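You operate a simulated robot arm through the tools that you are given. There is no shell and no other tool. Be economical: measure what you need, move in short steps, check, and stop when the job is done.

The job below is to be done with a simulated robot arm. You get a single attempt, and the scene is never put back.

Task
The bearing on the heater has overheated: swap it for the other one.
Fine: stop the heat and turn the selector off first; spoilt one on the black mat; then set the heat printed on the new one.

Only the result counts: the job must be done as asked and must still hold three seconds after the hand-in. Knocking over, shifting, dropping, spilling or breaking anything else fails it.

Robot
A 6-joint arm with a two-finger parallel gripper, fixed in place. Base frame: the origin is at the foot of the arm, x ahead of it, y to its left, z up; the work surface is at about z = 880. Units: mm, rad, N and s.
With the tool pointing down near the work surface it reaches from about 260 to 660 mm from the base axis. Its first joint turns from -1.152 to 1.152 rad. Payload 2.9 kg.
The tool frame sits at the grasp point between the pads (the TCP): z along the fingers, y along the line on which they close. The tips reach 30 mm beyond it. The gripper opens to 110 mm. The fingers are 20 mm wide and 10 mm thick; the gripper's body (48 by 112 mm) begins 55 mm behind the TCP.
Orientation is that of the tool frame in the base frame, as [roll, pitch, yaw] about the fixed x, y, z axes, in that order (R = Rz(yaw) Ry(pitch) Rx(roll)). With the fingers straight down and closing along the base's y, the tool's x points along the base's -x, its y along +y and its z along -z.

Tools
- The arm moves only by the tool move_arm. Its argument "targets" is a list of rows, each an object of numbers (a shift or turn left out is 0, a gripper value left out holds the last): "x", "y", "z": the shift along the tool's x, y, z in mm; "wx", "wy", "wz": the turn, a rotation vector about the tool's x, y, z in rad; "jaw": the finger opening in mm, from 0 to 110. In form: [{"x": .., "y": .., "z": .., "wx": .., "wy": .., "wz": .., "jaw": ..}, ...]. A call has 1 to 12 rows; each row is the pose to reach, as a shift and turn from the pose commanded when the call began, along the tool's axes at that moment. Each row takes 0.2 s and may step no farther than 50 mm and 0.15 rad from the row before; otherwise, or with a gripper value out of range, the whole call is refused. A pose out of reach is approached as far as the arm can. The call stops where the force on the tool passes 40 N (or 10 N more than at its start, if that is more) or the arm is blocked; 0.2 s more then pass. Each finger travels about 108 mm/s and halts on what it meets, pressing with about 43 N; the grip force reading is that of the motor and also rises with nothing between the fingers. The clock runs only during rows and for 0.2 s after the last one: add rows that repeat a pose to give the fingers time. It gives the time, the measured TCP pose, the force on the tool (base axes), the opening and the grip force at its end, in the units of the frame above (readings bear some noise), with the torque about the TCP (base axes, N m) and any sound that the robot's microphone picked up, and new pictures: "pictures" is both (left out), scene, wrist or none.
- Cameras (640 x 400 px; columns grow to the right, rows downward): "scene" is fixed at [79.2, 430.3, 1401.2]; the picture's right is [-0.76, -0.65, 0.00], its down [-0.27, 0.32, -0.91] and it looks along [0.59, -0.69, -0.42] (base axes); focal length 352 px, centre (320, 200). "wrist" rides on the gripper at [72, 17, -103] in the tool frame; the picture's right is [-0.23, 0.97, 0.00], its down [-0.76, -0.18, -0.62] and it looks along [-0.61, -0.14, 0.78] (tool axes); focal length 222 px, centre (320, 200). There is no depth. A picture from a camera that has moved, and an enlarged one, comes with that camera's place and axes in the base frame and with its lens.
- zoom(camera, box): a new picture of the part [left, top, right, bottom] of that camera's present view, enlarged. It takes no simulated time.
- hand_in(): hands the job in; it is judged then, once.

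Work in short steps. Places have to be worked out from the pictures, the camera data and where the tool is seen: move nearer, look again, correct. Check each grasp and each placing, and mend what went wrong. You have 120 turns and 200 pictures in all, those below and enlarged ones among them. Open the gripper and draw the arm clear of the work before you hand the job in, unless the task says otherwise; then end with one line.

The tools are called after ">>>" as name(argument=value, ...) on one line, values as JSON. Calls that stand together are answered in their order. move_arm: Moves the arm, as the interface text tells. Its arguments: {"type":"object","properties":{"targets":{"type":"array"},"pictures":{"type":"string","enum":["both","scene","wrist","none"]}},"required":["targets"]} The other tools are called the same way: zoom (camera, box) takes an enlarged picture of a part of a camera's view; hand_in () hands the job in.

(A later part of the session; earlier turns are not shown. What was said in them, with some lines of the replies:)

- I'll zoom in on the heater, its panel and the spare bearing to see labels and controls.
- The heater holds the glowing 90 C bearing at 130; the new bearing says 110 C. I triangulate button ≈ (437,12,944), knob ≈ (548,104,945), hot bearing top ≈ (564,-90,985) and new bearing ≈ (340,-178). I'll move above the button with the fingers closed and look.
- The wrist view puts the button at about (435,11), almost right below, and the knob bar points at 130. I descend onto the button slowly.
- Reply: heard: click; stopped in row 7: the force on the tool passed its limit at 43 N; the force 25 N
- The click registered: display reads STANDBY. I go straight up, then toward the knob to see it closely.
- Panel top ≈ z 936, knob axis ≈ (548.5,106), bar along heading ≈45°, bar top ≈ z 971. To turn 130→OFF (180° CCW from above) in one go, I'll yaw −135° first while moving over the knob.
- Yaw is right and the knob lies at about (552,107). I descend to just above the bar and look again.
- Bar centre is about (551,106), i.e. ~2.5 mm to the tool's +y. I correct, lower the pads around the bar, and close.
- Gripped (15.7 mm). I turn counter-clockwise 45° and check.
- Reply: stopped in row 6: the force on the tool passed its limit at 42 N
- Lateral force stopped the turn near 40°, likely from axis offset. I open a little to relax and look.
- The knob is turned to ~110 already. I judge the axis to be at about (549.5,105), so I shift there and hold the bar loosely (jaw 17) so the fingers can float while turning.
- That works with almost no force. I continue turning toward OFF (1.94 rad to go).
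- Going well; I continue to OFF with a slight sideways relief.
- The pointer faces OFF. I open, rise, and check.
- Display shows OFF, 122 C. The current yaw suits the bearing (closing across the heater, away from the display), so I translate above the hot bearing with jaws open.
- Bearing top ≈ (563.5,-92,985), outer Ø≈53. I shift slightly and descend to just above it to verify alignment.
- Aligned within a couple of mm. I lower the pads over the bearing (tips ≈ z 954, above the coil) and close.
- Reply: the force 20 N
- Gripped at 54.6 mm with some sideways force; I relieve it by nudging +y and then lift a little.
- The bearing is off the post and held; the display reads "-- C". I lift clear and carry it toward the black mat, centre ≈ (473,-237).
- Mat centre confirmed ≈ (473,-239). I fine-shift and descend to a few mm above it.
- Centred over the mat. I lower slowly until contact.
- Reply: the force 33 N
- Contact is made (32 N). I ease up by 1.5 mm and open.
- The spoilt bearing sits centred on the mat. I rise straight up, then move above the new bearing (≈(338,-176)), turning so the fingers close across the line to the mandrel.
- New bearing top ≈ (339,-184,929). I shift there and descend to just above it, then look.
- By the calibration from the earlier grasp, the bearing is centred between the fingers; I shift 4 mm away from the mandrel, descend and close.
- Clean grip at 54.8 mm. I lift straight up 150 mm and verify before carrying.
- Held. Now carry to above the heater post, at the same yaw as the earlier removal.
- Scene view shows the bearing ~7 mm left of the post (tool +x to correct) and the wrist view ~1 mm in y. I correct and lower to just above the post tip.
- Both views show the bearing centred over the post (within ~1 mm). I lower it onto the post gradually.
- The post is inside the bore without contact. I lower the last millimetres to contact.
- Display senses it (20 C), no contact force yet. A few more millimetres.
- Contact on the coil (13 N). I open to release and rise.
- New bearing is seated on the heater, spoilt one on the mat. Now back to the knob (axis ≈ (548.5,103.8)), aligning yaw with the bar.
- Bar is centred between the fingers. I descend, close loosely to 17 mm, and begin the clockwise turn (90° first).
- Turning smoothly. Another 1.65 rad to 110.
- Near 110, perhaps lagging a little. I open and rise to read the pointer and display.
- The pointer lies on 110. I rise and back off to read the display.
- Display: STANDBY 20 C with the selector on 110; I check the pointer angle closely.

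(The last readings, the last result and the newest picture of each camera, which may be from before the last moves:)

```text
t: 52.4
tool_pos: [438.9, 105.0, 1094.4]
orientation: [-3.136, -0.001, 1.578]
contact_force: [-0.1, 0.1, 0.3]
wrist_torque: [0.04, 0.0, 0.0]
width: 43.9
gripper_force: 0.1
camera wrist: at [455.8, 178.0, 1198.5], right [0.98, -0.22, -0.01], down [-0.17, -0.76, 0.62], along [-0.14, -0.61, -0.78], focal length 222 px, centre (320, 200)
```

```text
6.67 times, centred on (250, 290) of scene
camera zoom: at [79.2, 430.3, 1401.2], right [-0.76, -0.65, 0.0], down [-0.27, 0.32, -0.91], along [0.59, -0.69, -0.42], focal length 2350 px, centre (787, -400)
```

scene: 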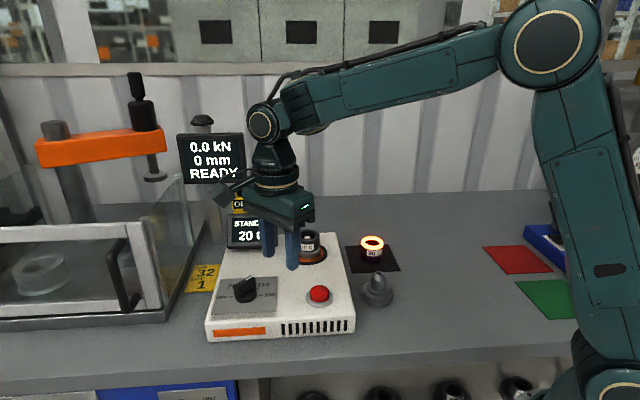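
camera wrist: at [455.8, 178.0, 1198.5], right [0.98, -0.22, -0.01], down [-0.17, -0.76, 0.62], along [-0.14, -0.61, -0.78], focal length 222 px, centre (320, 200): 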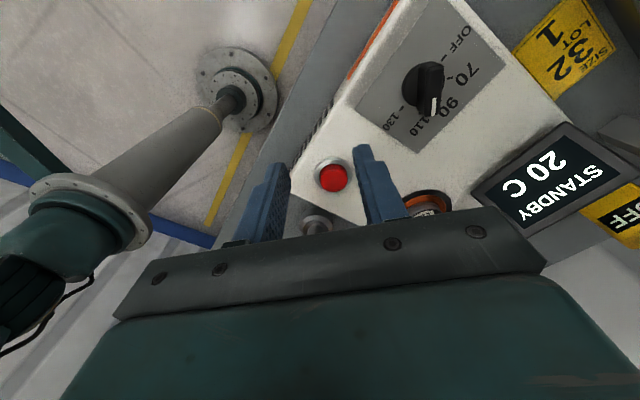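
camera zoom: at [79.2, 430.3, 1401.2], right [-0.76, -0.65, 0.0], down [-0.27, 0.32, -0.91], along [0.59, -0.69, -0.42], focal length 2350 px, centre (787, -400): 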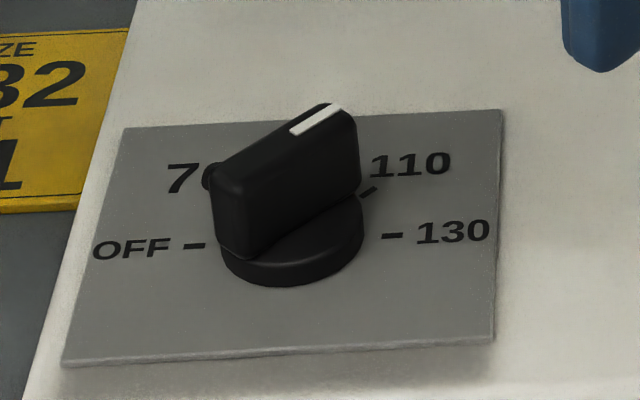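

The pointer heading computes to ≈269°, matching the 110 mark (270°). I draw the arm up and back, and check the final scene.

>>> move_arm(targets=[{"z": -40, "jaw": 80}, {"z": -80, "jaw": 110}, {"z": -120, "y": -30}, {"z": -150, "y": -60}, {"z": -150, "y": -60}], pictures="scene")

>>> zoom(camera="scene", box=[190, 190, 420, 330])

```text
t: 53.6
tool_pos: [376.2, 101.9, 1248.0]
orientation: [-3.135, 0.002, 1.578]
contact_force: [0.0, -0.5, 0.8]
wrist_torque: [-0.01, -0.03, -0.01]
width: 110.0
gripper_force: 0.0
```

scene: 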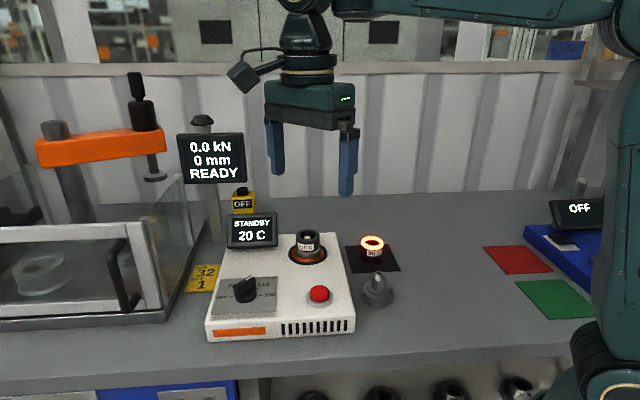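

```text
2.78 times, centred on (305, 260) of scene
camera zoom: at [79.2, 430.3, 1401.2], right [-0.76, -0.65, 0.0], down [-0.27, 0.32, -0.91], along [0.59, -0.69, -0.42], focal length 981 px, centre (362, 33)
```

zoom: 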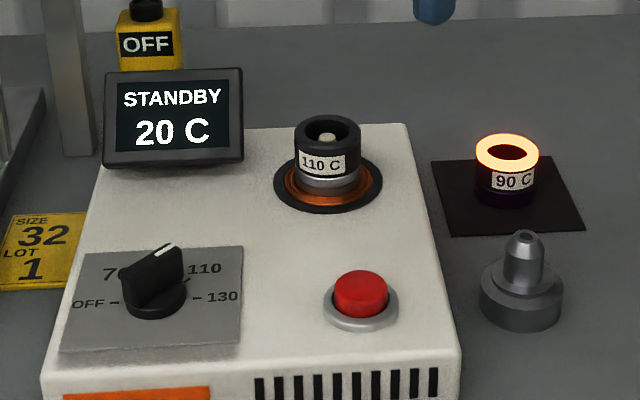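

Everything is in place: 110 C bearing on the heater, selector at 110, the spoilt bearing on the mat, arm clear. Handing in.

>>> hand_in()

```text
The job is handed in.
```

I stopped the heat and turned the selector off, put the spoilt 90 C bearing on the black mat, seated the 110 C bearing on the heater and set the selector to 110; the heater is in STANDBY, because I took "set the heat" to mean the selector and did not press the button to start heating.
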